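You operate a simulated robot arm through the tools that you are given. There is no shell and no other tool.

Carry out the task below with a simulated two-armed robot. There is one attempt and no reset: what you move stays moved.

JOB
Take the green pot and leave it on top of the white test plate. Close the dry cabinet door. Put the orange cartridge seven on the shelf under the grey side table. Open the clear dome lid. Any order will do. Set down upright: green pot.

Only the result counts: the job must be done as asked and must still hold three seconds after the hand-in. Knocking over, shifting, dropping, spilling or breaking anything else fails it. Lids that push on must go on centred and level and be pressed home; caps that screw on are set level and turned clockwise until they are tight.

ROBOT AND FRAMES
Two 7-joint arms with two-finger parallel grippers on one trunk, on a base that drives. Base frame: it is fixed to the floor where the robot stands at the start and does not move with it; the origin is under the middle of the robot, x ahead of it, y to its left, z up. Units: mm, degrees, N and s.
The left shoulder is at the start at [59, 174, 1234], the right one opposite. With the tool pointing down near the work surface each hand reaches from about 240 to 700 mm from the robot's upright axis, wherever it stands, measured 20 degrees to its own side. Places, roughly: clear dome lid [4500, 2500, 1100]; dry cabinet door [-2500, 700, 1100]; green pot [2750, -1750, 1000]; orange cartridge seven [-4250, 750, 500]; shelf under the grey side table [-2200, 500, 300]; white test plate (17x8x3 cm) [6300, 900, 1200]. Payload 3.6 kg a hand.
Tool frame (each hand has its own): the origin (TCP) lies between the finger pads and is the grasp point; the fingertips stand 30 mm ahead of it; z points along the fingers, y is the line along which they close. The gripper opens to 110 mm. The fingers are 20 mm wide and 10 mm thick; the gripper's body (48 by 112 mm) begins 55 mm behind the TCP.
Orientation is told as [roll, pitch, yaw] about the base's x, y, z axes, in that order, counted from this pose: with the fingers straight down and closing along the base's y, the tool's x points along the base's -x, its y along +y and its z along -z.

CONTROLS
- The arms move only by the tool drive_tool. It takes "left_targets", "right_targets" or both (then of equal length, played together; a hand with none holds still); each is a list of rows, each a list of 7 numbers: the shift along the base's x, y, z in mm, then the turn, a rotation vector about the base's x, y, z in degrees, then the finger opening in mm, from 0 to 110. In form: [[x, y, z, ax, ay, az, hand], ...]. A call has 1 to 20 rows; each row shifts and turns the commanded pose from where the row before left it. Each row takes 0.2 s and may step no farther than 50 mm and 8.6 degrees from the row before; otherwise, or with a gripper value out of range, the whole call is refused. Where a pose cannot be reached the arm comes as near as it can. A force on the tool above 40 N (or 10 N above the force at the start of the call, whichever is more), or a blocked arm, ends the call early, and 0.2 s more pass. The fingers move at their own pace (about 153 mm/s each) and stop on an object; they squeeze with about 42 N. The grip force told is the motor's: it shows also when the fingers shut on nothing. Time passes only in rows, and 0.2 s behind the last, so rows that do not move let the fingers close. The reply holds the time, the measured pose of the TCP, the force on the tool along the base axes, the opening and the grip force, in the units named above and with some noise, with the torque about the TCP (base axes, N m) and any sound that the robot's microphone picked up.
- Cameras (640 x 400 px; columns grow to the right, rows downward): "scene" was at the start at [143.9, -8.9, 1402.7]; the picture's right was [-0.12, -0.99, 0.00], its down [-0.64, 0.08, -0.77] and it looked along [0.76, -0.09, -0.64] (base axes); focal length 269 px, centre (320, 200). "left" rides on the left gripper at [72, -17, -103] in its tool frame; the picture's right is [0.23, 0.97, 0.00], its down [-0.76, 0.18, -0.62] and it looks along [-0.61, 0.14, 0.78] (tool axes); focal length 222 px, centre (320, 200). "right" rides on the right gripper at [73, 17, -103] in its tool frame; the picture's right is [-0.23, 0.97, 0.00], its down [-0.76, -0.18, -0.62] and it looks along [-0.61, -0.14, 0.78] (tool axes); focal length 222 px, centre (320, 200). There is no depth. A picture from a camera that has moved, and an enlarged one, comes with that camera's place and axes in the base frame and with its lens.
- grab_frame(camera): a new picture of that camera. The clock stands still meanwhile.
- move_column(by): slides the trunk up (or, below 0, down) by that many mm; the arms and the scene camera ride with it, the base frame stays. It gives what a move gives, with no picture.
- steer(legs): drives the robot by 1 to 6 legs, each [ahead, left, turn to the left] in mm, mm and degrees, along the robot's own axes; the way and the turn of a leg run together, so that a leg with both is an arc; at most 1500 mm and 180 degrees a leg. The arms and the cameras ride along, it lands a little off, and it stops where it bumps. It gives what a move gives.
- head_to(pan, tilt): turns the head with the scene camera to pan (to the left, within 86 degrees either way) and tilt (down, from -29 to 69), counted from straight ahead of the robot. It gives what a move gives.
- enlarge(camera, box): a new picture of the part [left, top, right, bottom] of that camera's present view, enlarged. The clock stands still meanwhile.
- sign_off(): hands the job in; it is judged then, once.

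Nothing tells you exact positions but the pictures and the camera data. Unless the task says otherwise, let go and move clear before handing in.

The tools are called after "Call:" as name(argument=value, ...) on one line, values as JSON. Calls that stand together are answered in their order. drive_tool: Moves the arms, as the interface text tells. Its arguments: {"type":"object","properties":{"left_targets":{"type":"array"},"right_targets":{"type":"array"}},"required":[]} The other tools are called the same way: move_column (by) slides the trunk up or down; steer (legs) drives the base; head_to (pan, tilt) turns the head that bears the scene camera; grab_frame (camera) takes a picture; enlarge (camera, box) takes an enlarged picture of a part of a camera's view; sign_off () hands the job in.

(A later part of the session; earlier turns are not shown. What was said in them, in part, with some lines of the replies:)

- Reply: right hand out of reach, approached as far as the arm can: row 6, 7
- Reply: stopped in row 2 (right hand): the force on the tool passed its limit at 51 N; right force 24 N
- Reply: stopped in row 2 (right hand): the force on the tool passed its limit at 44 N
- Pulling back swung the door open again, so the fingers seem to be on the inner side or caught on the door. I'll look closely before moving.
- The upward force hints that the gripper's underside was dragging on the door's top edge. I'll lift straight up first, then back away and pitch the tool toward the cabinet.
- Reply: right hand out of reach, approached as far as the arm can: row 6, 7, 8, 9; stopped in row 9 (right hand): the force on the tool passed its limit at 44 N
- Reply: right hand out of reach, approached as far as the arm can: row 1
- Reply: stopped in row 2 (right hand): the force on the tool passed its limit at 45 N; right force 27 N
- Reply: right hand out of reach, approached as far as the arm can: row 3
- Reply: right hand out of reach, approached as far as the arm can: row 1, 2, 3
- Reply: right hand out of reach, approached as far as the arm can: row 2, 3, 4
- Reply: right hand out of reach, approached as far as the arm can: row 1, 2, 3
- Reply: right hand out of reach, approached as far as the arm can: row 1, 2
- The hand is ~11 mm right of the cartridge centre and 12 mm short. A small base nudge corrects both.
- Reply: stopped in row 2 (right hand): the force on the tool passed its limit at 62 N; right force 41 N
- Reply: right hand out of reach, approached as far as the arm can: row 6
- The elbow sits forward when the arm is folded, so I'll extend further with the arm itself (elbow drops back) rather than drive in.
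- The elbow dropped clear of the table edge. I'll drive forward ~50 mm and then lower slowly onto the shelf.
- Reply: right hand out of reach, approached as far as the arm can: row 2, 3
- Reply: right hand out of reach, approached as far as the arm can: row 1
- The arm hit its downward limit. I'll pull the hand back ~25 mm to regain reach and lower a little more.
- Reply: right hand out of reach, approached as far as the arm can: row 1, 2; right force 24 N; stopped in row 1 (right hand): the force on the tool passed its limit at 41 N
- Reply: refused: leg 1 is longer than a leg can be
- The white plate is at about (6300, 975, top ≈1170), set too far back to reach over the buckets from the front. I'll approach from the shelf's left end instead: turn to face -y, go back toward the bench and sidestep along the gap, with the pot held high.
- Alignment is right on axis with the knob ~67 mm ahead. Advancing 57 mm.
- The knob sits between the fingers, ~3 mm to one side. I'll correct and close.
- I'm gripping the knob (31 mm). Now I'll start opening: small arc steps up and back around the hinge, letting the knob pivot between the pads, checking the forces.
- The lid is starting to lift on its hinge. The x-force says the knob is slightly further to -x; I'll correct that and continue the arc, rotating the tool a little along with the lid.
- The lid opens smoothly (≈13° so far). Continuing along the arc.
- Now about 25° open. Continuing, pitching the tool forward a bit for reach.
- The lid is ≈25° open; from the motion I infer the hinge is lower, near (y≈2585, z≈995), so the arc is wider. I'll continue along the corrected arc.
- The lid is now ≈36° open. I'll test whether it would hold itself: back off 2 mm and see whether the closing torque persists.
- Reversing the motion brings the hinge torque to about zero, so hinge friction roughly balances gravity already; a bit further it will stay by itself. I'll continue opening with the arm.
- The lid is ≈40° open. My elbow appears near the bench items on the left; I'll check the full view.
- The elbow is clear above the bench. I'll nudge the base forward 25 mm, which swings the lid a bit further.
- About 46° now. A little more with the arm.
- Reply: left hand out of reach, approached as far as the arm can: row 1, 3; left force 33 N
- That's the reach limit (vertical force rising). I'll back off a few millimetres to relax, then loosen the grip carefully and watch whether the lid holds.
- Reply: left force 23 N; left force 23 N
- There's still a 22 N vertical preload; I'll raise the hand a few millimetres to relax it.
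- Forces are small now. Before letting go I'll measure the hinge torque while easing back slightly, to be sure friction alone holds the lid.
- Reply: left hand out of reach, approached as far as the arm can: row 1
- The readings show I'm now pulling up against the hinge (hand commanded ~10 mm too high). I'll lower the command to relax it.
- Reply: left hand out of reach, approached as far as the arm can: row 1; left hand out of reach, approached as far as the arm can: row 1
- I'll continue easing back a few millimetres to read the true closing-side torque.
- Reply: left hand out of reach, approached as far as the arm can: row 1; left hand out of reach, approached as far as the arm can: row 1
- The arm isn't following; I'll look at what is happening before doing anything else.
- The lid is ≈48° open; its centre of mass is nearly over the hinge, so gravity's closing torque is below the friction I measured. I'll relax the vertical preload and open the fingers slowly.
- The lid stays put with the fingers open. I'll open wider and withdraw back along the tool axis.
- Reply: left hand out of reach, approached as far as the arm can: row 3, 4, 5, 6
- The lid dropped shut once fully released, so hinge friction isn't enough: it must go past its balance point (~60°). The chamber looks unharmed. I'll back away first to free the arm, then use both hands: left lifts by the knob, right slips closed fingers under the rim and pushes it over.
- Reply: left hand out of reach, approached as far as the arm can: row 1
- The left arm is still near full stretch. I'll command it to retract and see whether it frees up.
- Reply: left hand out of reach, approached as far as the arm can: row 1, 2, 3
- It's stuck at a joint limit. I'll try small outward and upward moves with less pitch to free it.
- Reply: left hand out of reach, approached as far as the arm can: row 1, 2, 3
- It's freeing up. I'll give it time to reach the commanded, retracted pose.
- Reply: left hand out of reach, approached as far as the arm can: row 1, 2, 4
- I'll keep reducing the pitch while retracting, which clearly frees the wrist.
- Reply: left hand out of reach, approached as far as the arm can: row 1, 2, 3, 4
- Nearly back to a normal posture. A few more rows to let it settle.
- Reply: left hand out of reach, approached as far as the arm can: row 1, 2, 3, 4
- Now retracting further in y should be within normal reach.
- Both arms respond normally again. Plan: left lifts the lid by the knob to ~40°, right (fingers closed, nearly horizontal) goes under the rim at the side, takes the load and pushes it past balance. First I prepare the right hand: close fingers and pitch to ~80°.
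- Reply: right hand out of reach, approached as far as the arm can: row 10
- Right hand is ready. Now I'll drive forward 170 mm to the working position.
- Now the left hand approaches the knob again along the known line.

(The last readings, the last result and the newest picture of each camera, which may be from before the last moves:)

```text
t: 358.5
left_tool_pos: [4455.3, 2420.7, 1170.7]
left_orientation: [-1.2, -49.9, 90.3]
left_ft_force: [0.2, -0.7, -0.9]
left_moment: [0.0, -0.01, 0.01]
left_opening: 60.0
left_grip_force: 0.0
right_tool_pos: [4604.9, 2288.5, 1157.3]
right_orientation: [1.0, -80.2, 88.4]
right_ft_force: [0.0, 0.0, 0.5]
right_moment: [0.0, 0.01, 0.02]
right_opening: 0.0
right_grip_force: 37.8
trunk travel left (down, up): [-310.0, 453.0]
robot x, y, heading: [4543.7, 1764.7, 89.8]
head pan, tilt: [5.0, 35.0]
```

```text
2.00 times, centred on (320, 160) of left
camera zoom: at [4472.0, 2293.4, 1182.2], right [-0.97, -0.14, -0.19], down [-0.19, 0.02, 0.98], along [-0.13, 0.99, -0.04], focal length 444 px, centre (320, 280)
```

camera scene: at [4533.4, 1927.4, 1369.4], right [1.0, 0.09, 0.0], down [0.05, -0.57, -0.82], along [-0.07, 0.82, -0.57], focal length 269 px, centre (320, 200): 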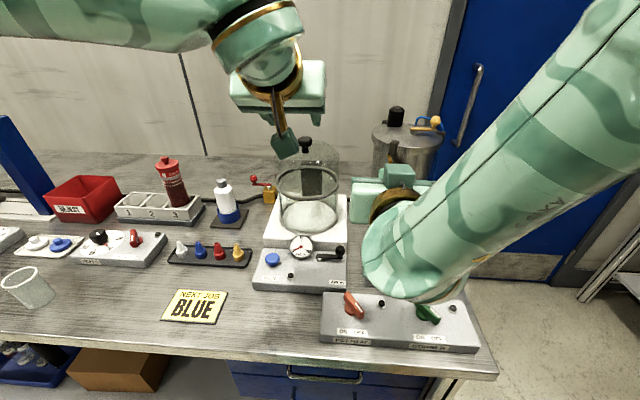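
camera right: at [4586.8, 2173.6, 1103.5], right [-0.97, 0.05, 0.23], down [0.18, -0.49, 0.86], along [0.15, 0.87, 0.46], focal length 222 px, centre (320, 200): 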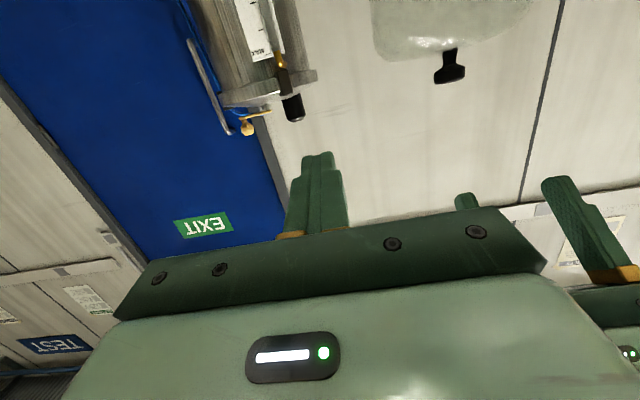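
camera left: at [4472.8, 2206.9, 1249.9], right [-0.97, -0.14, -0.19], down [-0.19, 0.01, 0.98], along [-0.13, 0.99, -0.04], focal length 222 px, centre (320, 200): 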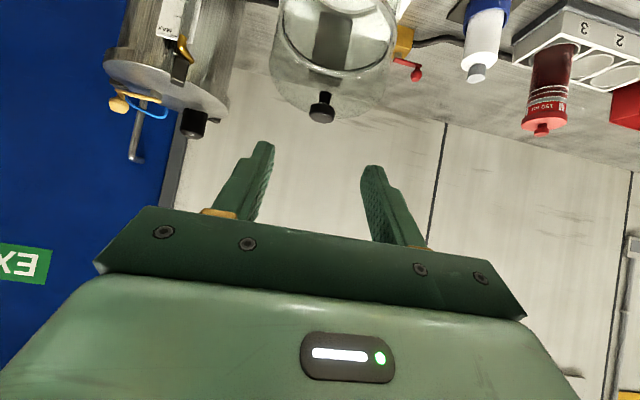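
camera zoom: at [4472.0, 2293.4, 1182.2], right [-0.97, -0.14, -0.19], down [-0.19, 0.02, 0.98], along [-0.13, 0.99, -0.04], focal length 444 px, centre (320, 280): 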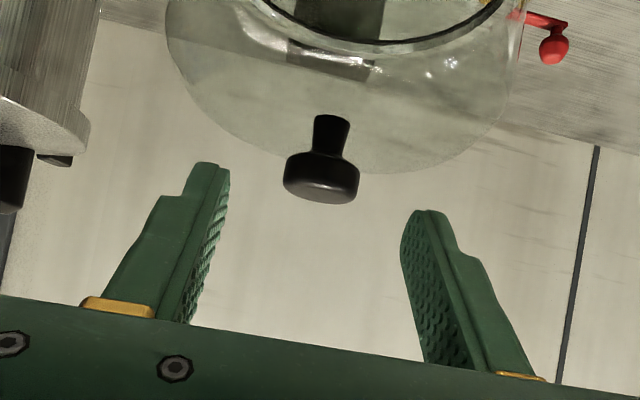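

Aligned. Final approach.

Call:
drive_tool(left_targets=[[0, 21, -14.5, 0, 0, 0, 60], [0, 21, -14.5, 0, 0, 0, 60]])

Call:
enlarge(camera="left", box=[180, 60, 460, 260])

```text
t: 359.1
left_tool_pos: [4455.8, 2460.0, 1143.5]
left_orientation: [-1.2, -49.8, 90.4]
left_ft_force: [-0.3, -0.7, 0.2]
left_moment: [-0.02, 0.0, -0.02]
left_opening: 59.7
left_grip_force: 0.1
right_tool_pos: [4604.9, 2287.7, 1157.5]
right_orientation: [1.0, -80.2, 88.4]
right_ft_force: [0.3, -0.1, -0.4]
right_moment: [0.0, 0.02, 0.03]
right_opening: 0.3
right_grip_force: 38.0
trunk travel left (down, up): [-310.0, 453.0]
robot x, y, heading: [4545.7, 1764.1, 89.8]
head pan, tilt: [5.0, 35.0]
```

```text
2.00 times, centred on (320, 160) of left
camera zoom: at [4471.8, 2334.0, 1154.7], right [-0.97, -0.14, -0.19], down [-0.19, 0.01, 0.98], along [-0.13, 0.99, -0.04], focal length 444 px, centre (320, 280)
```

zoom: 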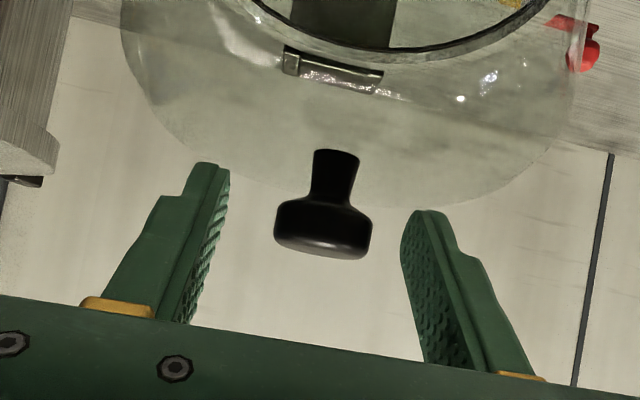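

Close on the knob and lift along the arc recorded earlier.

Call:
drive_tool(left_targets=[[-1, 0, 0, 0, 0, 0, 40], [0, 0, 0, 0, 0, 0, 15], [0, 0, 0, 0, 0, 0, 15], [-1, 4, 3.1, -1.1, 0, 0, 15], [0, 4, 3.1, -1.1, 0, 0, 15], [0, 4, 3.1, -1.1, 0, 0, 15], [0, 4, 3.1, -1.1, 0, 0, 15], [0, 4, 3.1, -1.1, 0, 0, 15], [0, 4, 3.1, -1.0, 0, 0, 15]])

Call:
drive_tool(left_targets=[[0, 4.4, 2.3, 0, 0, 0, 15], [0, 4.4, 2.3, 0, 0, 0, 15], [0, 4.4, 2.3, 0, 0, 0, 15], [0, 4.4, 2.2, 0, 0, 0, 15], [0, 4.3, 2.1, 0, 0, 0, 15]])

Call:
grab_frame(camera="scene")

```text
t: 361.1
left_tool_pos: [4453.0, 2484.0, 1163.6]
left_orientation: [-1.3, -43.6, 90.4]
left_ft_force: [3.3, -15.0, 7.4]
left_moment: [-1.13, -0.08, -0.07]
left_opening: 31.3
left_grip_force: 45.2
right_tool_pos: [4606.0, 2284.2, 1159.4]
right_orientation: [1.3, -80.4, 88.0]
right_ft_force: [0.2, -0.7, -0.7]
right_moment: [-0.01, 0.02, 0.01]
right_opening: 0.0
right_grip_force: 37.7
trunk travel left (down, up): [-310.0, 453.0]
robot x, y, heading: [4537.7, 1764.1, 90.0]
head pan, tilt: [5.0, 35.0]
```

```text
t: 362.3
left_tool_pos: [4452.0, 2505.5, 1174.2]
left_orientation: [-1.2, -43.7, 90.4]
left_ft_force: [0.9, -15.5, 12.2]
left_moment: [-1.07, 0.0, 0.16]
left_opening: 31.6
left_grip_force: 45.3
right_tool_pos: [4604.4, 2283.8, 1158.2]
right_orientation: [1.1, -80.4, 88.3]
right_ft_force: [0.5, -0.4, -0.1]
right_moment: [0.01, 0.0, -0.03]
right_opening: 0.0
right_grip_force: 37.6
trunk travel left (down, up): [-310.0, 453.0]
robot x, y, heading: [4543.2, 1761.4, 90.0]
head pan, tilt: [5.0, 35.0]
```

```text
taken
camera scene: at [4533.3, 1922.9, 1370.1], right [1.0, 0.09, 0.0], down [0.05, -0.57, -0.82], along [-0.07, 0.82, -0.57], focal length 269 px, centre (320, 200)
```

scene: 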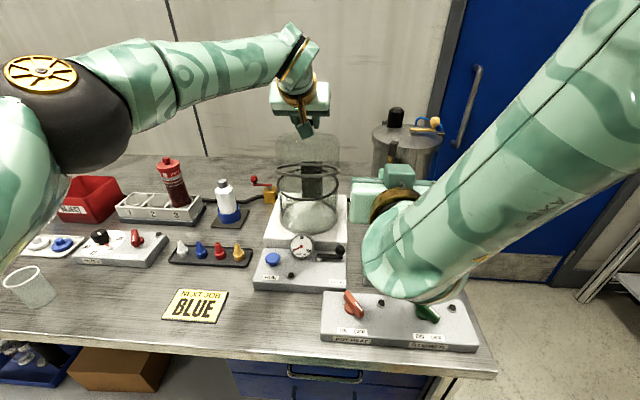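

The lid is lifting as before. Continuing to about 38–40°.

Call:
drive_tool(left_targets=[[0, 4.3, 1.6, 0.8, 0, 0, 15], [0, 4.3, 1.5, 0.8, 0, 0, 15], [0, 4.3, 1.4, 0.8, 0, 0, 15], [0, 4.3, 1.3, 0.8, 0, 0, 15], [0, 4.3, 1.2, 0.8, 0, 0, 15], [0, 4.3, 1.2, 0.8, 0, 0, 15]])

Call:
drive_tool(left_targets=[[0, 5, 1.2, 1.1, 0, 0, 15], [0, 5, 1.0, 1.1, 0, 0, 15], [0, 5, 0.8, 1.1, 0, 0, 15], [0, 5, 0.6, 1.1, 0, 0, 15], [0, 4, 0.6, 0.8, 0, 0, 15], [0, 4, 0.5, 0.8, 0, 0, 15]])

Call:
grab_frame(camera="scene")

Call:
grab_frame(camera="right")

```text
t: 363.7
left_tool_pos: [4453.7, 2532.4, 1182.0]
left_orientation: [-1.2, -48.4, 90.3]
left_ft_force: [0.0, -11.6, 6.3]
left_moment: [-1.26, 0.01, 0.01]
left_opening: 31.4
left_grip_force: 45.1
right_tool_pos: [4605.2, 2285.1, 1158.8]
right_orientation: [1.1, -80.3, 88.3]
right_ft_force: [0.6, -0.7, -0.4]
right_moment: [-0.02, 0.0, -0.02]
right_opening: 0.0
right_grip_force: 37.2
trunk travel left (down, up): [-310.0, 453.0]
robot x, y, heading: [4543.6, 1765.0, 90.1]
head pan, tilt: [5.0, 35.0]
```

```text
t: 365.1
left_tool_pos: [4451.9, 2559.4, 1186.7]
left_orientation: [-1.3, -54.4, 90.3]
left_ft_force: [-0.8, -10.0, 7.2]
left_moment: [-1.28, -0.02, 0.06]
left_opening: 31.8
left_grip_force: 45.4
right_tool_pos: [4604.7, 2284.4, 1157.3]
right_orientation: [0.9, -80.3, 88.3]
right_ft_force: [0.7, 0.3, 0.5]
right_moment: [0.01, -0.04, 0.04]
right_opening: 0.1
right_grip_force: 37.6
trunk travel left (down, up): [-310.0, 453.0]
robot x, y, heading: [4541.9, 1759.9, 90.2]
head pan, tilt: [5.0, 35.0]
```

```text
taken
camera scene: at [4533.1, 1924.7, 1369.8], right [1.0, 0.09, 0.0], down [0.05, -0.57, -0.82], along [-0.07, 0.82, -0.57], focal length 269 px, centre (320, 200)
```

scene: 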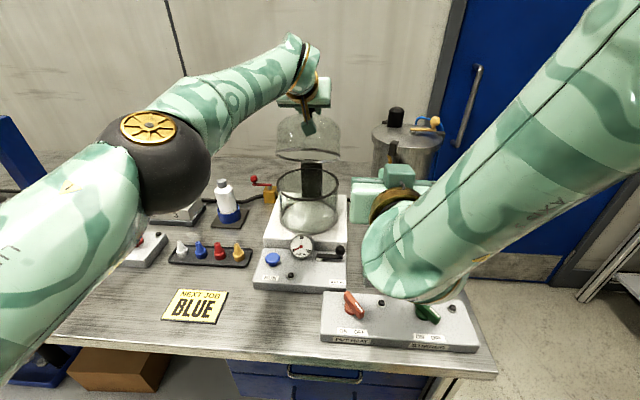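

```text
taken
camera right: at [4586.6, 2171.4, 1104.4], right [-0.97, 0.05, 0.23], down [0.17, -0.49, 0.85], along [0.15, 0.87, 0.47], focal length 222 px, centre (320, 200)
```

right: 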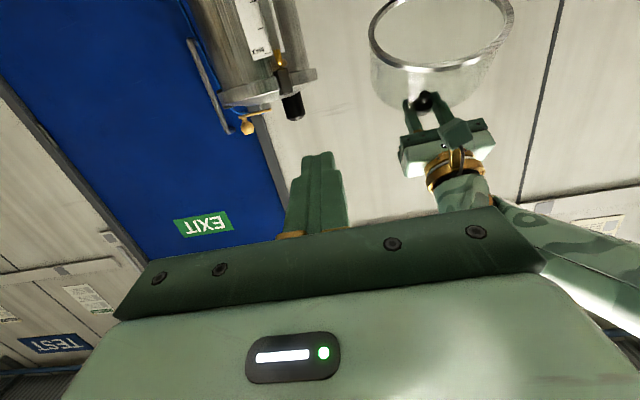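

The right camera shows the open ring and the knob held by the left hand. Now the right hand lowers and shifts to the left, in front of the chamber.

Call:
drive_tool(right_targets=[[-22, 5, -11, 0, 0, 0, 0], [-22, 5, -11, 0, 0, 0, 0], [-22, 5, -11, 0, 0, 0, 0], [-22, 5, -11, 0, 0, 0, 0]])

Call:
grab_frame(camera="right")

Call:
grab_frame(camera="scene")

```text
t: 366.1
left_tool_pos: [4452.9, 2560.7, 1186.0]
left_orientation: [-1.2, -54.3, 90.4]
left_ft_force: [-1.3, -6.4, 6.9]
left_moment: [-0.5, -0.2, -0.44]
left_opening: 31.4
left_grip_force: 44.9
right_tool_pos: [4514.2, 2307.3, 1114.5]
right_orientation: [1.1, -80.3, 88.2]
right_ft_force: [-1.2, 0.5, -0.2]
right_moment: [0.05, 0.01, 0.04]
right_opening: 0.3
right_grip_force: 37.9
trunk travel left (down, up): [-310.0, 453.0]
robot x, y, heading: [4540.8, 1766.4, 89.7]
head pan, tilt: [5.0, 35.0]
```

```text
taken
camera right: at [4496.8, 2193.5, 1061.0], right [-0.97, 0.05, 0.23], down [0.17, -0.49, 0.86], along [0.15, 0.87, 0.47], focal length 222 px, centre (320, 200)
```

right: 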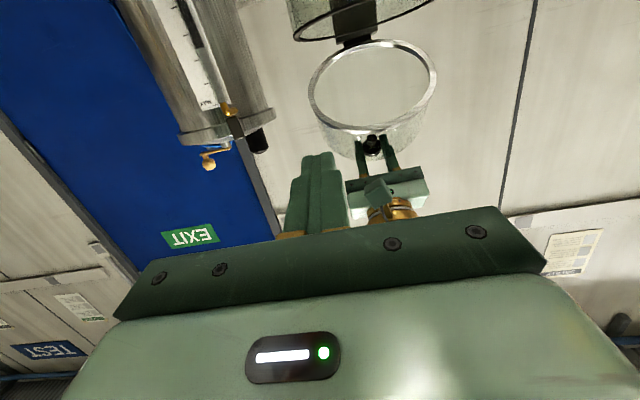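

```text
taken
camera scene: at [4532.9, 1925.2, 1369.8], right [1.0, 0.09, 0.0], down [0.05, -0.57, -0.82], along [-0.07, 0.82, -0.57], focal length 269 px, centre (320, 200)
```

scene: 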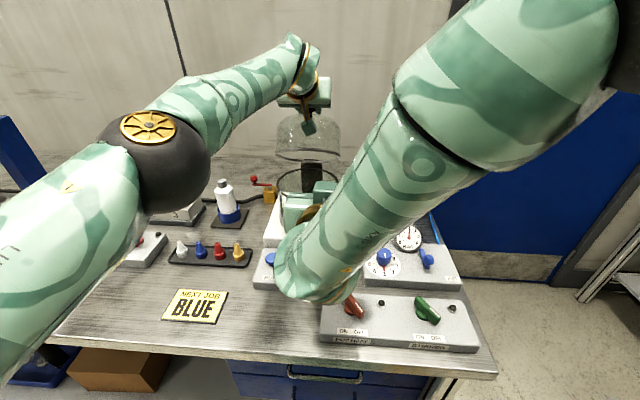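

From below I see the ring clearly. I'll lower the right hand 14 mm and slide its closed fingers under the rim on the right side.

Call:
drive_tool(right_targets=[[0, 0, -14, 0, 0, 0, 0], [0, 25, 0, 0, 0, 0, 0], [0, 25, 0, 0, 0, 0, 0], [0, 25, 0, 0, 0, 0, 0], [0, 25, 0, 0, 0, 0, 0]])

Call:
grab_frame(camera="right")

Call:
grab_frame(camera="left")

```text
t: 367.3
left_tool_pos: [4453.4, 2561.7, 1186.6]
left_orientation: [-1.3, -54.4, 90.4]
left_ft_force: [-0.1, -2.3, 10.2]
left_moment: [0.12, 0.04, 0.11]
left_opening: 31.3
left_grip_force: 45.3
right_tool_pos: [4518.8, 2406.6, 1100.1]
right_orientation: [0.7, -80.2, 88.6]
right_ft_force: [0.9, 0.0, 0.4]
right_moment: [0.0, -0.02, 0.01]
right_opening: 0.1
right_grip_force: 37.9
trunk travel left (down, up): [-310.0, 453.0]
robot x, y, heading: [4540.5, 1763.0, 89.8]
head pan, tilt: [5.0, 35.0]
```

```text
taken
camera right: at [4500.4, 2293.5, 1046.3], right [-0.97, 0.05, 0.23], down [0.17, -0.49, 0.86], along [0.15, 0.87, 0.47], focal length 222 px, centre (320, 200)
```

right: 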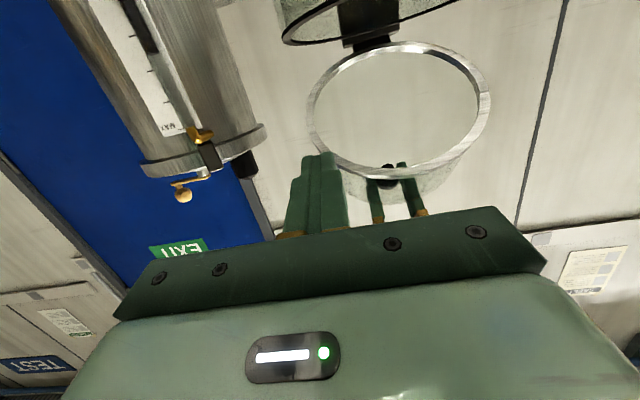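

```text
taken
camera left: at [4469.6, 2433.5, 1187.7], right [-0.97, -0.12, -0.2], down [-0.19, -0.06, 0.98], along [-0.13, 0.99, 0.04], focal length 222 px, centre (320, 200)
```

left: 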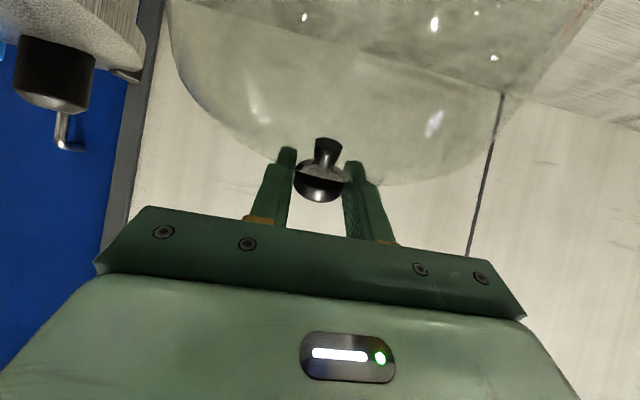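

The fingers are heading through the ring's opening near its side. I'll shift 12 mm toward the centre and continue in.

Call:
drive_tool(right_targets=[[-7, 14, 0, 0, 0, 0, 0], [-7, 18, 0, 0, 0, 0, 0], [0, 18, 0, 0, 0, 0, 0], [0, 18, 0, 0, 0, 0, 0]])

Call:
grab_frame(camera="right")

Call:
head_to(pan=20, tilt=35)

Call:
grab_frame(camera="scene")

```text
t: 368.3
left_tool_pos: [4452.3, 2560.9, 1186.2]
left_orientation: [-1.3, -54.4, 90.3]
left_ft_force: [3.2, 10.9, 15.4]
left_moment: [-0.53, -0.02, -0.06]
left_opening: 31.4
left_grip_force: 44.9
right_tool_pos: [4499.8, 2474.2, 1098.2]
right_orientation: [0.6, -79.8, 89.2]
right_ft_force: [-5.3, -17.7, -12.5]
right_moment: [0.01, 0.07, -0.13]
right_opening: 0.0
right_grip_force: 37.1
trunk travel left (down, up): [-310.0, 453.0]
robot x, y, heading: [4540.2, 1763.4, 89.8]
head pan, tilt: [5.0, 35.0]
```

```text
taken
camera right: at [4482.9, 2358.7, 1043.9], right [-0.97, 0.05, 0.23], down [0.18, -0.48, 0.86], along [0.15, 0.88, 0.46], focal length 222 px, centre (320, 200)
```

right: 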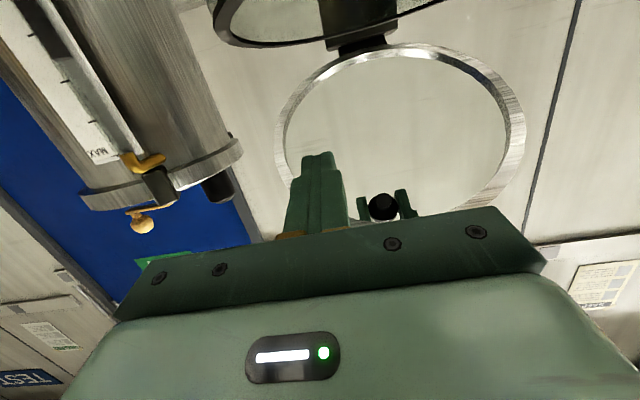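

```text
t: 369.0
left_tool_pos: [4453.0, 2562.4, 1186.9]
left_orientation: [-1.3, -54.4, 90.3]
left_ft_force: [10.7, 13.5, 25.1]
left_moment: [-0.52, -0.11, -0.13]
left_opening: 31.2
left_grip_force: 44.9
right_tool_pos: [4500.7, 2474.2, 1097.9]
right_orientation: [0.2, -79.9, 89.5]
right_ft_force: [-15.5, -14.9, -23.3]
right_moment: [-0.13, 0.1, 0.06]
right_opening: 0.0
right_grip_force: 38.3
trunk travel left (down, up): [-310.0, 453.0]
robot x, y, heading: [4540.1, 1761.7, 89.8]
head pan, tilt: [20.0, 35.0]
```

```text
taken
camera scene: at [4509.9, 1921.9, 1369.5], right [0.94, 0.34, 0.0], down [0.2, -0.54, -0.82], along [-0.28, 0.77, -0.57], focal length 269 px, centre (320, 200)
```

scene: 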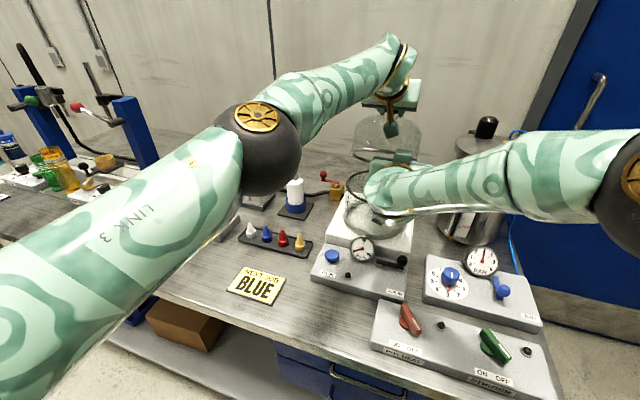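

The right fingers are now bearing against the rim, taking the load (forces on the two hands are equal and opposite). I'll release the knob with the left hand while the right holds.

Call:
drive_tool(left_targets=[[0, 0, 0, 0, 0, 0, 25], [0, 0, 0, 0, 0, 0, 32], [0, 0, 0, 0, 0, 0, 36], [0, 0, 0, 0, 0, 0, 45], [0, 0, 0, 0, 0, 0, 60], [0, 0, 0, 0, 0, 0, 60]])

Call:
grab_frame(camera="right")

Call:
grab_frame(camera="left")

```text
t: 370.4
left_tool_pos: [4453.3, 2562.6, 1184.4]
left_orientation: [-1.3, -54.1, 90.4]
left_ft_force: [-0.4, 0.2, -0.3]
left_moment: [-0.03, 0.03, -0.01]
left_opening: 59.9
left_grip_force: 0.1
right_tool_pos: [4503.2, 2477.0, 1099.6]
right_orientation: [1.1, -80.2, 88.2]
right_ft_force: [0.9, -0.7, -1.6]
right_moment: [-0.05, 0.04, 0.0]
right_opening: 0.0
right_grip_force: 37.8
trunk travel left (down, up): [-310.0, 453.0]
robot x, y, heading: [4545.3, 1763.3, 89.8]
head pan, tilt: [20.0, 35.0]
```

```text
taken
camera right: at [4485.5, 2362.5, 1046.1], right [-0.97, 0.05, 0.23], down [0.17, -0.49, 0.86], along [0.15, 0.87, 0.46], focal length 222 px, centre (320, 200)
```

right: 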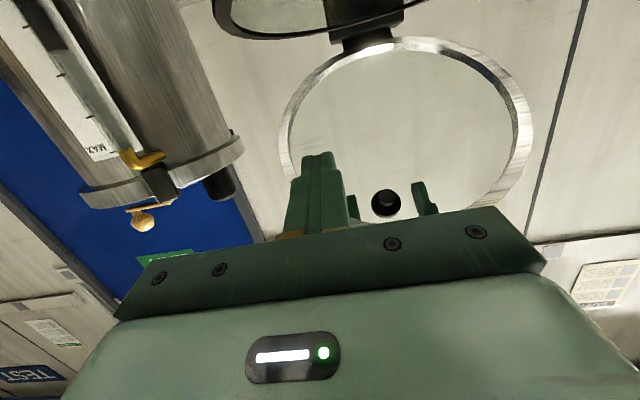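

```text
taken
camera left: at [4469.9, 2435.1, 1186.1], right [-0.97, -0.12, -0.2], down [-0.19, -0.06, 0.98], along [-0.13, 0.99, 0.03], focal length 222 px, centre (320, 200)
```

left: 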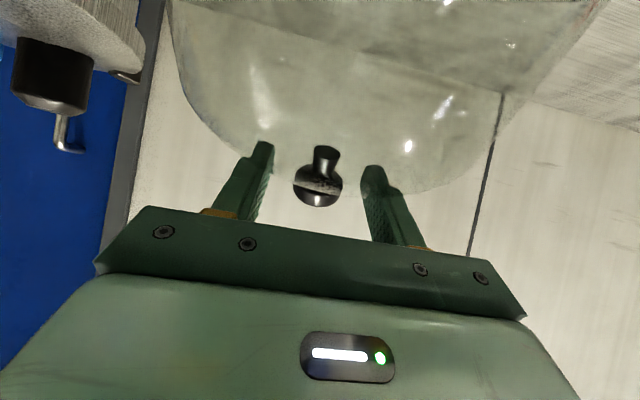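

The lid rests on the right hand's fingers. Withdrawing the left hand back along its axis.

Call:
drive_tool(left_targets=[[0, -10, 7.2, 0, 0, 0, 60], [0, -14, 10, 0, 0, 0, 60], [0, -18, 13, -1, 0, 0, 60], [0, -22, 16, -2, 0, 0, 60], [0, -25, 18, -2, 0, 0, 60], [0, -30, 15, -2, 0, 0, 60]])

Call:
grab_frame(camera="right")

Call:
grab_frame(camera="scene")

```text
t: 371.8
left_tool_pos: [4453.0, 2440.7, 1264.2]
left_orientation: [-1.2, -47.3, 90.3]
left_ft_force: [-1.0, -0.7, 0.1]
left_moment: [0.0, -0.01, -0.02]
left_opening: 59.9
left_grip_force: 0.1
right_tool_pos: [4503.4, 2477.0, 1100.1]
right_orientation: [0.9, -80.2, 88.6]
right_ft_force: [-1.6, -1.3, -0.3]
right_moment: [-0.01, -0.03, -0.02]
right_opening: 0.0
right_grip_force: 37.9
trunk travel left (down, up): [-310.0, 453.0]
robot x, y, heading: [4542.6, 1764.5, 89.8]
head pan, tilt: [20.0, 35.0]
```

```text
taken
camera right: at [4484.4, 2361.9, 1046.1], right [-0.97, 0.05, 0.23], down [0.17, -0.49, 0.86], along [0.15, 0.87, 0.46], focal length 222 px, centre (320, 200)
```

right: 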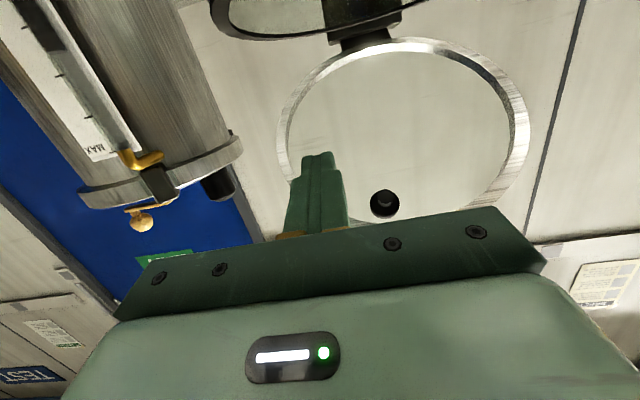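

```text
taken
camera scene: at [4510.2, 1922.0, 1369.5], right [0.94, 0.34, 0.0], down [0.2, -0.54, -0.82], along [-0.28, 0.77, -0.57], focal length 269 px, centre (320, 200)
```

scene: 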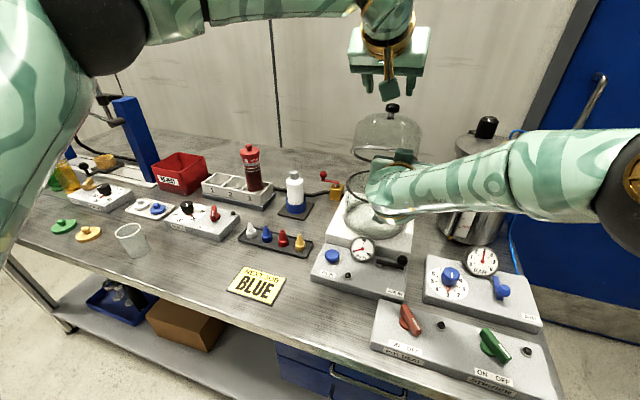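

Left is clear. Moving it a little further away, then pushing with the right hand up and back in small steps.

Call:
drive_tool(left_targets=[[0, -25, 10, 0, 0, 0, 60], [0, -25, 10, 0, 0, 0, 60], [0, -25, 10, 0, 0, 0, 60], [0, -10, 10, 0, 0, 0, 60]], right_targets=[[0, 3.5, 4, 0, 0, 0, 0], [0, 3.5, 4, 0, 0, 0, 0], [0, 3.8, 3.8, 0, 0, 0, 0], [0, 4, 3.6, 0, 0, 0, 0]])

Call:
grab_frame(camera="right")

Call:
grab_frame(camera="scene")

```text
t: 372.8
left_tool_pos: [4451.8, 2357.3, 1303.0]
left_orientation: [-1.1, -47.3, 90.4]
left_ft_force: [-0.5, 0.1, -0.4]
left_moment: [-0.01, -0.01, -0.03]
left_opening: 60.0
left_grip_force: 0.1
right_tool_pos: [4502.4, 2491.1, 1113.9]
right_orientation: [0.7, -80.2, 88.6]
right_ft_force: [-0.6, -0.7, -0.6]
right_moment: [0.01, -0.02, 0.04]
right_opening: 0.0
right_grip_force: 37.6
trunk travel left (down, up): [-310.0, 453.0]
robot x, y, heading: [4539.0, 1765.1, 89.8]
head pan, tilt: [20.0, 35.0]
```

```text
taken
camera right: at [4484.7, 2376.8, 1060.3], right [-0.97, 0.05, 0.23], down [0.17, -0.49, 0.86], along [0.15, 0.87, 0.47], focal length 222 px, centre (320, 200)
```

right: 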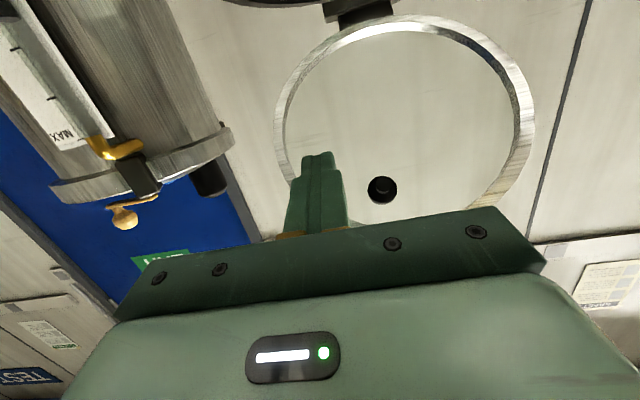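

```text
taken
camera scene: at [4510.2, 1922.2, 1369.5], right [0.94, 0.34, 0.0], down [0.2, -0.54, -0.82], along [-0.28, 0.77, -0.57], focal length 269 px, centre (320, 200)
```

scene: 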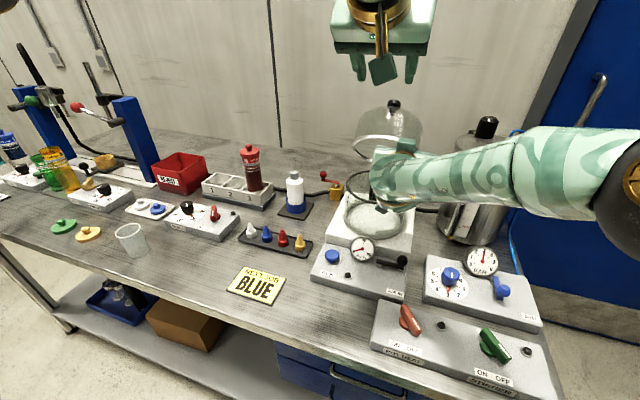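

The lid follows the right hand with hardly any force. Continuing.

Call:
drive_tool(right_targets=[[0, 4, 3.5, 0, 0, 0, 0], [0, 4, 3.3, 0, 0, 0, 0], [0, 4.2, 3.1, 0, 0, 0, 0], [0, 4.2, 2.9, 0, 0, 0, 0], [0, 4.4, 2.7, 0, 0, 0, 0], [0, 4.4, 2.5, 0, 0, 0, 0]])

Call:
enlarge(camera="scene", box=[310, 60, 470, 260])

Call:
grab_frame(camera="right")

```text
t: 374.2
left_tool_pos: [4452.6, 2357.8, 1302.2]
left_orientation: [-1.2, -47.2, 90.4]
left_ft_force: [1.3, 0.4, -0.6]
left_moment: [0.04, -0.02, 0.0]
left_opening: 60.1
left_grip_force: 0.1
right_tool_pos: [4501.8, 2514.3, 1131.9]
right_orientation: [1.1, -80.2, 88.3]
right_ft_force: [0.5, -0.5, 0.4]
right_moment: [0.05, -0.02, -0.01]
right_opening: 0.0
right_grip_force: 37.7
trunk travel left (down, up): [-310.0, 453.0]
robot x, y, heading: [4542.7, 1767.1, 89.9]
head pan, tilt: [20.0, 35.0]
```

```text
2.00 times, centred on (390, 160) of scene
camera zoom: at [4510.6, 1922.8, 1369.4], right [0.94, 0.34, 0.0], down [0.2, -0.54, -0.82], along [-0.28, 0.77, -0.57], focal length 539 px, centre (180, 280)
```

zoom: 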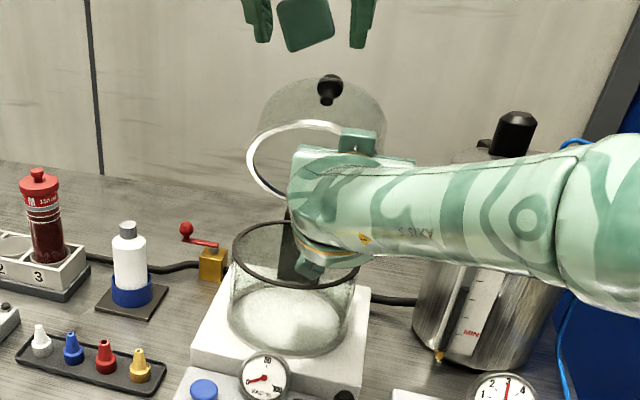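

```text
taken
camera right: at [4484.1, 2401.1, 1079.1], right [-0.97, 0.05, 0.23], down [0.17, -0.49, 0.86], along [0.15, 0.87, 0.46], focal length 222 px, centre (320, 200)
```

right: 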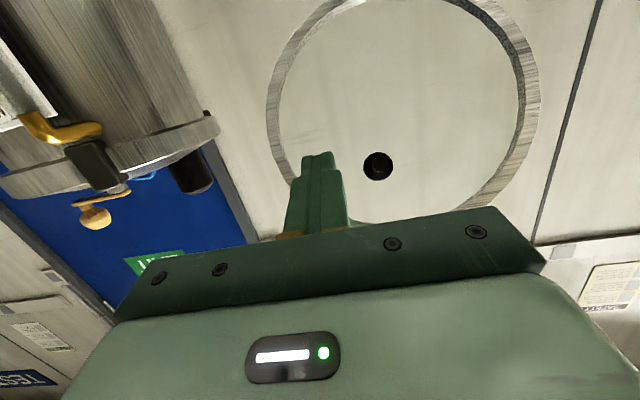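

The lid is around 60° now and the force is near zero — close to balance. I'll push on, mostly backward.

Call:
drive_tool(right_targets=[[0, 5, 1.8, 0, 0, 0, 0], [0, 5, 1.5, 0, 0, 0, 0], [0, 5, 1.2, 0, 0, 0, 0], [0, 5, 1.0, 0, 0, 0, 0], [0, 5, 0.8, 0, 0, 0, 0]])

Call:
enlarge(camera="scene", box=[310, 60, 470, 260])

Call:
grab_frame(camera="right")

```text
t: 375.4
left_tool_pos: [4452.9, 2356.7, 1302.9]
left_orientation: [-1.2, -47.3, 90.3]
left_ft_force: [0.3, -0.3, -0.1]
left_moment: [0.01, -0.03, 0.01]
left_opening: 60.0
left_grip_force: 0.1
right_tool_pos: [4501.1, 2540.1, 1138.1]
right_orientation: [1.0, -80.3, 88.2]
right_ft_force: [0.8, -0.7, 0.0]
right_moment: [-0.01, 0.03, -0.03]
right_opening: 0.0
right_grip_force: 37.6
trunk travel left (down, up): [-310.0, 453.0]
robot x, y, heading: [4542.4, 1762.2, 89.6]
head pan, tilt: [20.0, 35.0]
```

```text
2.00 times, centred on (390, 160) of scene
camera zoom: at [4510.5, 1922.4, 1369.5], right [0.94, 0.34, 0.0], down [0.2, -0.54, -0.82], along [-0.28, 0.77, -0.57], focal length 539 px, centre (180, 280)
```

zoom: 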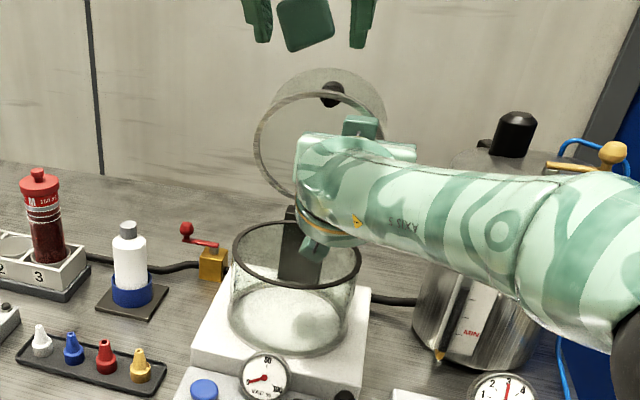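

```text
taken
camera right: at [4483.4, 2425.2, 1084.7], right [-0.97, 0.05, 0.23], down [0.18, -0.49, 0.86], along [0.15, 0.87, 0.46], focal length 222 px, centre (320, 200)
```

right: 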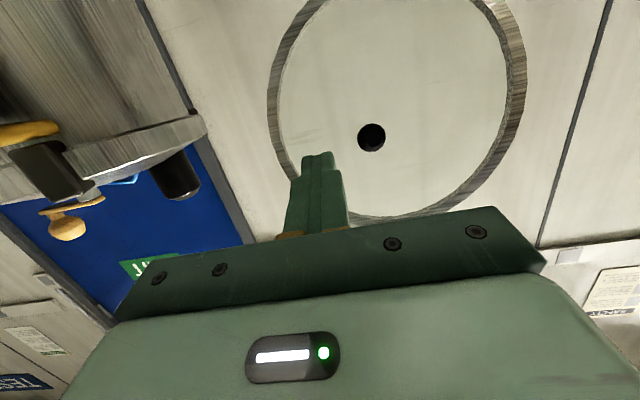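

About 70° now and moving freely. Pushing further.

Call:
drive_tool(right_targets=[[0, 5, 0.5, 0, 0, 0, 0], [0, 5, 0.3, 0, 0, 0, 0], [0, 5, 0, 0, 0, 0, 0], [0, 5, 0, 0, 0, 0, 0], [0, 5, 0, 0, 0, 0, 0]])

Call:
enlarge(camera="scene", box=[310, 60, 470, 260])

Call:
grab_frame(camera="right")

```text
t: 376.6
left_tool_pos: [4452.6, 2358.3, 1302.2]
left_orientation: [-1.2, -47.2, 90.3]
left_ft_force: [-0.8, 0.1, 0.4]
left_moment: [-0.03, -0.02, -0.01]
left_opening: 60.1
left_grip_force: 0.1
right_tool_pos: [4503.0, 2553.6, 1138.1]
right_orientation: [0.8, -80.2, 88.5]
right_ft_force: [0.1, 0.5, 0.5]
right_moment: [0.03, 0.03, 0.0]
right_opening: 0.0
right_grip_force: 37.6
right hand out of reach, approached as far as the arm can: row 3, 4
trunk travel left (down, up): [-310.0, 453.0]
robot x, y, heading: [4543.4, 1763.1, 90.0]
head pan, tilt: [20.0, 35.0]
```

```text
2.00 times, centred on (390, 160) of scene
camera zoom: at [4510.4, 1922.5, 1369.4], right [0.94, 0.34, 0.0], down [0.2, -0.54, -0.82], along [-0.28, 0.77, -0.57], focal length 539 px, centre (180, 280)
```

zoom: 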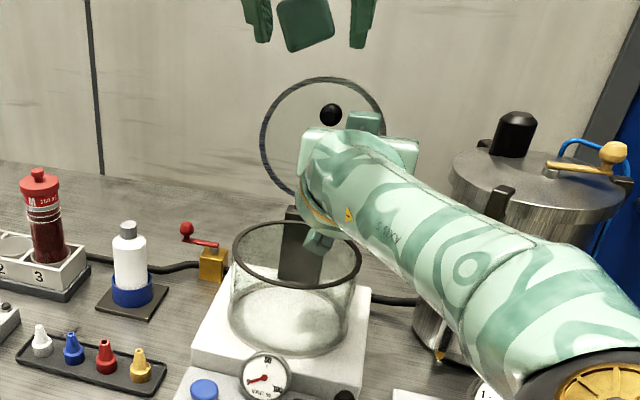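

```text
taken
camera right: at [4485.4, 2439.3, 1085.1], right [-0.97, 0.05, 0.23], down [0.17, -0.49, 0.86], along [0.15, 0.87, 0.46], focal length 222 px, centre (320, 200)
```

right: 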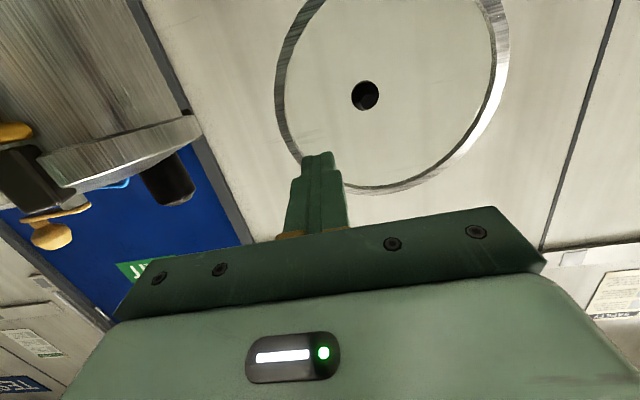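

The lid has swung over: the ring now faces me squarely (≈110° open, resting on its stop). I'll withdraw the right hand straight back.

Call:
drive_tool(right_targets=[[0, -15, 1, 0, 0, 0, 0], [0, -20, 1, 0, 0, 0, 0], [0, -25, 1, 0, 0, 0, 0], [0, -25, 1, 0, 0, 0, 0], [0, -25, 1, 0, 0, 0, 0], [0, -25, 1, 0, 0, 0, 0]])

Call:
grab_frame(camera="scene")

Call:
grab_frame(camera="right")

```text
t: 378.0
left_tool_pos: [4452.3, 2355.9, 1302.2]
left_orientation: [-1.3, -47.3, 90.3]
left_ft_force: [-0.1, -0.7, 0.0]
left_moment: [-0.01, 0.0, 0.01]
left_opening: 60.1
left_grip_force: 0.2
right_tool_pos: [4502.1, 2417.8, 1146.7]
right_orientation: [0.9, -80.3, 88.4]
right_ft_force: [-0.3, 0.1, 0.1]
right_moment: [-0.04, 0.04, -0.01]
right_opening: 0.2
right_grip_force: 38.1
trunk travel left (down, up): [-310.0, 453.0]
robot x, y, heading: [4540.0, 1758.4, 89.8]
head pan, tilt: [20.0, 35.0]
```

```text
taken
camera scene: at [4510.4, 1921.7, 1369.6], right [0.94, 0.34, 0.0], down [0.2, -0.54, -0.82], along [-0.28, 0.77, -0.57], focal length 269 px, centre (320, 200)
```

scene: 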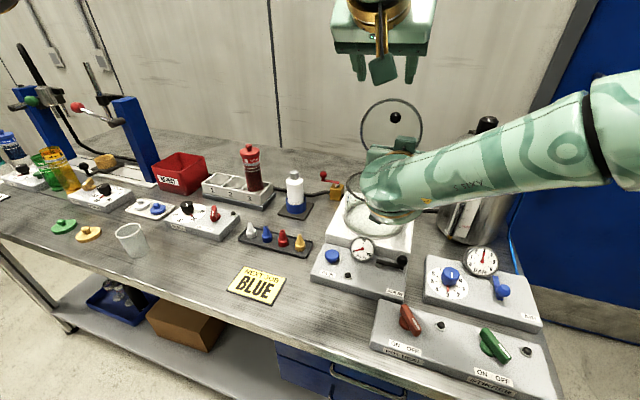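

```text
taken
camera right: at [4484.2, 2304.1, 1092.2], right [-0.97, 0.05, 0.23], down [0.17, -0.49, 0.86], along [0.15, 0.87, 0.47], focal length 222 px, centre (320, 200)
```

right: 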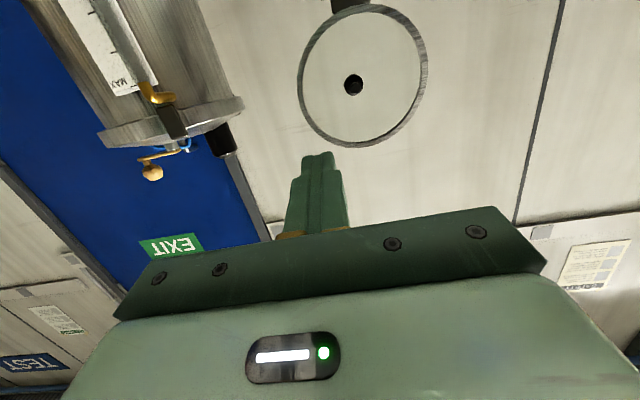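

The lid stays open by itself. I'll pull the right hand fully clear and back the base away.

Call:
drive_tool(right_targets=[[0, -25, 5, 0, 0, 0, 0], [5, -25, 5, 0, 0, 0, 0], [10, -25, 5, 0, 0, 0, 0], [10, -20, 5, 0, 0, 0, 0]])

Call:
steer(legs=[[-350, 0, 0]])

Call:
head_to(pan=5, tilt=25)

Call:
grab_frame(camera="scene")

Call:
enlarge(camera="scene", box=[150, 120, 400, 300])

```text
t: 379.0
left_tool_pos: [4451.9, 2357.0, 1302.3]
left_orientation: [-1.2, -47.3, 90.3]
left_ft_force: [0.9, -0.3, 0.4]
left_moment: [-0.02, -0.05, -0.01]
left_opening: 60.1
left_grip_force: 0.0
right_tool_pos: [4528.3, 2322.1, 1165.8]
right_orientation: [1.2, -80.1, 88.2]
right_ft_force: [0.3, -0.3, 0.9]
right_moment: [0.0, 0.03, 0.0]
right_opening: 0.0
right_grip_force: 38.0
trunk travel left (down, up): [-310.0, 453.0]
robot x, y, heading: [4539.8, 1760.2, 90.1]
head pan, tilt: [20.0, 35.0]
```

```text
t: 381.3
left_tool_pos: [4451.0, 2010.8, 1301.8]
left_orientation: [-1.3, -47.4, 90.6]
left_ft_force: [-0.1, -0.2, 0.7]
left_moment: [-0.01, 0.01, 0.0]
left_opening: 59.8
left_grip_force: 0.1
right_tool_pos: [4524.7, 1976.3, 1165.4]
right_orientation: [1.0, -80.2, 88.5]
right_ft_force: [0.5, -0.3, 0.0]
right_moment: [0.01, 0.01, -0.02]
right_opening: 0.0
right_grip_force: 37.6
trunk travel left (down, up): [-310.0, 453.0]
robot x, y, heading: [4541.6, 1416.6, 90.1]
head pan, tilt: [20.0, 35.0]
```

```text
t: 382.1
left_tool_pos: [4449.8, 2011.0, 1301.3]
left_orientation: [-1.1, -47.2, 90.6]
left_ft_force: [0.2, 0.1, 0.4]
left_moment: [0.02, -0.01, 0.0]
left_opening: 60.4
left_grip_force: 0.1
right_tool_pos: [4524.5, 1978.0, 1165.5]
right_orientation: [1.1, -80.1, 88.6]
right_ft_force: [-0.5, 0.4, 0.1]
right_moment: [0.0, 0.01, 0.06]
right_opening: 0.1
right_grip_force: 37.4
trunk travel left (down, up): [-310.0, 453.0]
robot x, y, heading: [4538.2, 1418.6, 90.1]
head pan, tilt: [5.0, 25.0]
```

```text
taken
camera scene: at [4532.0, 1585.8, 1385.2], right [1.0, 0.09, 0.0], down [0.04, -0.42, -0.91], along [-0.08, 0.9, -0.42], focal length 269 px, centre (320, 200)
```

scene: 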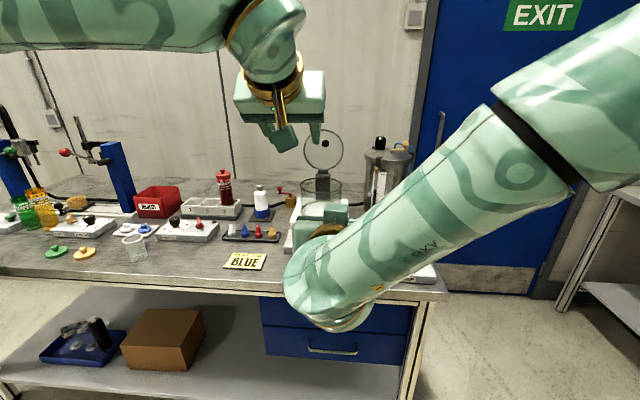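

```text
2.22 times, centred on (275, 210) of scene
camera zoom: at [4532.0, 1585.8, 1385.2], right [1.0, 0.09, 0.0], down [0.04, -0.42, -0.91], along [-0.08, 0.9, -0.42], focal length 599 px, centre (420, 178)
```

zoom: 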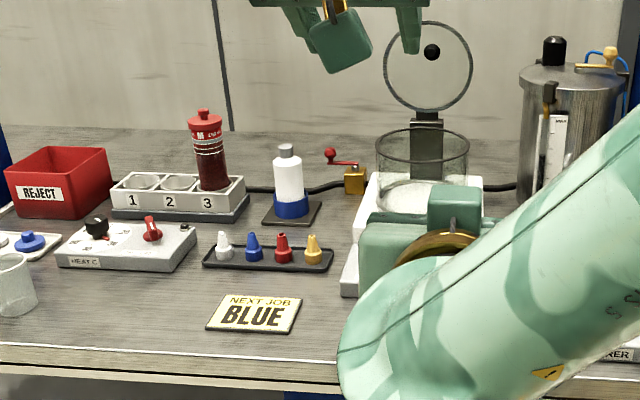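

The dome lid stays open and the bench is undisturbed. I'll turn a bit and do a final check on the green pot.

Call:
steer(legs=[[-100, 0, 0], [0, 0, -80]])

Call:
head_to(pan=-25, tilt=12)

Call:
grab_frame(camera="scene")

Call:
enlarge(camera="scene", box=[260, 150, 420, 270])

```text
t: 386.6
left_tool_pos: [5107.9, 1520.7, 1302.8]
left_orientation: [-1.2, -47.1, 11.6]
left_ft_force: [-0.4, -0.4, 0.4]
left_moment: [0.0, 0.01, 0.01]
left_opening: 60.1
left_grip_force: 0.1
right_tool_pos: [5087.4, 1441.6, 1165.3]
right_orientation: [1.1, -80.2, 9.8]
right_ft_force: [-0.3, 0.8, 0.1]
right_moment: [-0.05, 0.01, -0.01]
right_opening: 0.1
right_grip_force: 37.3
trunk travel left (down, up): [-310.0, 453.0]
robot x, y, heading: [4541.9, 1318.9, 10.9]
head pan, tilt: [5.0, 25.0]
```

```text
t: 387.5
left_tool_pos: [5106.5, 1520.9, 1302.3]
left_orientation: [-1.2, -47.2, 11.7]
left_ft_force: [0.4, 0.1, 0.9]
left_moment: [-0.01, 0.01, 0.02]
left_opening: 59.8
left_grip_force: 0.2
right_tool_pos: [5088.3, 1441.5, 1163.6]
right_orientation: [0.9, -80.2, 9.6]
right_ft_force: [0.7, 0.4, -0.4]
right_moment: [0.0, 0.0, -0.01]
right_opening: 0.2
right_grip_force: 37.7
trunk travel left (down, up): [-310.0, 453.0]
robot x, y, heading: [4542.3, 1316.6, 11.2]
head pan, tilt: [-25.0, 12.0]
```

```text
taken
camera scene: at [4705.2, 1312.2, 1406.3], right [-0.24, -0.97, 0.0], down [-0.2, 0.05, -0.98], along [0.95, -0.23, -0.21], focal length 269 px, centre (320, 200)
```

scene: 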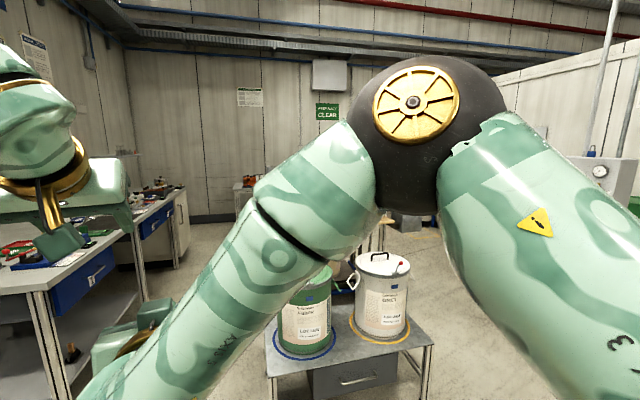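

```text
3.33 times, centred on (340, 210) of scene
camera zoom: at [4705.2, 1312.2, 1406.3], right [-0.24, -0.97, 0.0], down [-0.2, 0.05, -0.98], along [0.95, -0.23, -0.21], focal length 898 px, centre (253, 167)
```

zoom: 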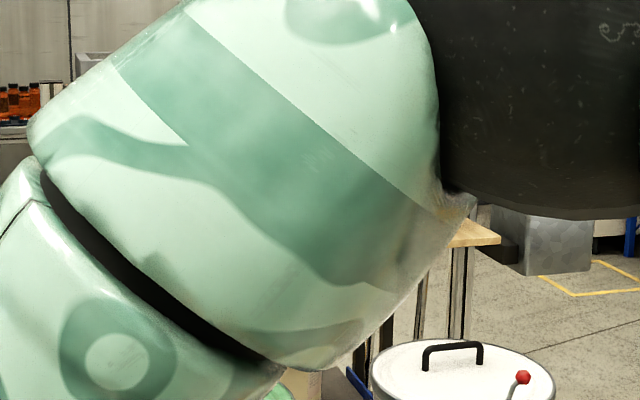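

The arm blocks the view; I'll turn a bit further right and look again.

Call:
steer(legs=[[0, 0, -55]])

Call:
head_to(pan=32, tilt=12)

Call:
grab_frame(camera="scene")

Call:
enlarge(camera="scene", box=[240, 140, 400, 260])

```text
t: 390.4
left_tool_pos: [5031.6, 970.5, 1302.4]
left_orientation: [-1.2, -47.2, -43.6]
left_ft_force: [0.2, -0.3, 0.0]
left_moment: [0.01, 0.02, -0.01]
left_opening: 59.8
left_grip_force: 0.1
right_tool_pos: [4955.0, 940.0, 1163.8]
right_orientation: [1.0, -80.1, -45.5]
right_ft_force: [0.5, -1.1, -0.1]
right_moment: [0.0, 0.0, -0.01]
right_opening: 0.0
right_grip_force: 37.8
trunk travel left (down, up): [-310.0, 453.0]
robot x, y, heading: [4540.7, 1316.7, -44.0]
head pan, tilt: [-25.0, 12.0]
```

```text
t: 391.6
left_tool_pos: [5031.5, 969.6, 1302.7]
left_orientation: [-1.2, -47.1, -43.5]
left_ft_force: [0.1, -0.2, 0.2]
left_moment: [0.0, 0.04, 0.02]
left_opening: 60.0
left_grip_force: 0.1
right_tool_pos: [4955.3, 941.5, 1165.2]
right_orientation: [0.9, -80.1, -45.5]
right_ft_force: [-0.4, -0.6, 0.8]
right_moment: [-0.03, -0.01, 0.01]
right_opening: 0.1
right_grip_force: 37.5
trunk travel left (down, up): [-310.0, 453.0]
robot x, y, heading: [4542.5, 1320.7, -43.9]
head pan, tilt: [32.0, 12.0]
```

```text
taken
camera scene: at [4686.2, 1248.1, 1406.4], right [-0.21, -0.98, 0.0], down [-0.2, 0.04, -0.98], along [0.96, -0.2, -0.21], focal length 269 px, centre (320, 200)
```

scene: 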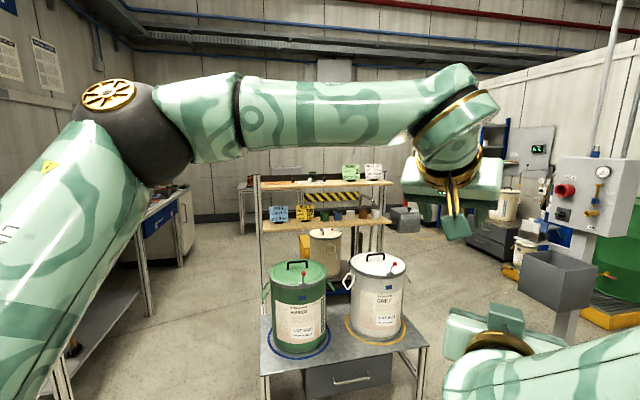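

```text
3.33 times, centred on (320, 200) of scene
camera zoom: at [4686.2, 1248.1, 1406.4], right [-0.21, -0.98, 0.0], down [-0.2, 0.04, -0.98], along [0.96, -0.2, -0.21], focal length 898 px, centre (320, 200)
```

zoom: 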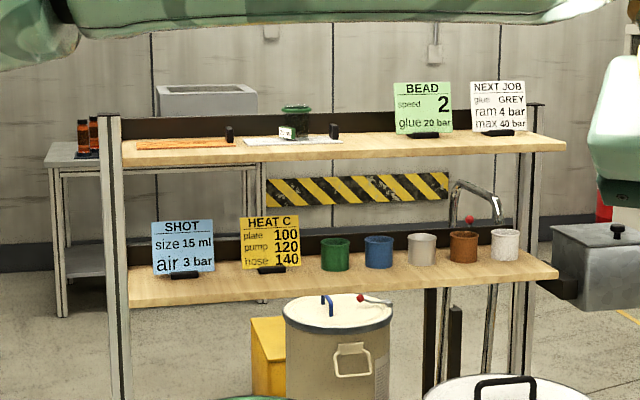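

The green pot stands upright on the white test plate. The dry cabinet door is closed, cartridge seven is on the shelf under the grey side table, and the dome lid is open. Both hands are empty and clear, so I'm handing in.

Call:
sign_off()

```text
The job is handed in.
```

I've handed the job in with all four parts done, each checked by camera. I haven't seen the verdict.

- **Green pot:** it stands upright on the white test plate. One edge of its base sits only about 2 mm inside the plate's edge. I looked again just before handing in and it was still standing.
- **Dry cabinet door:** it is closed. I pushed until it met firm resistance at the frame, and it stayed shut when I let go. While closing it, my gripper twice pressed against the knob box on top of the cabinet, once with about 50 N. The box looked unmoved afterwards.
- **Orange cartridge seven:** it stands upright on the shelf under the grey side table. On the far table it slid about 13 cm along its shelf before I got it lifted. The trays beside it looked undisturbed.
- **Clear dome lid:** it is open to about 110° and holds by itself. On the first try it fell shut from about 45–50° when I let go, and I saw no damage. The second time I used both hands to push it past its balance point.

I did not go back to check the door or the cartridge at the end. Both were as described when I left them.
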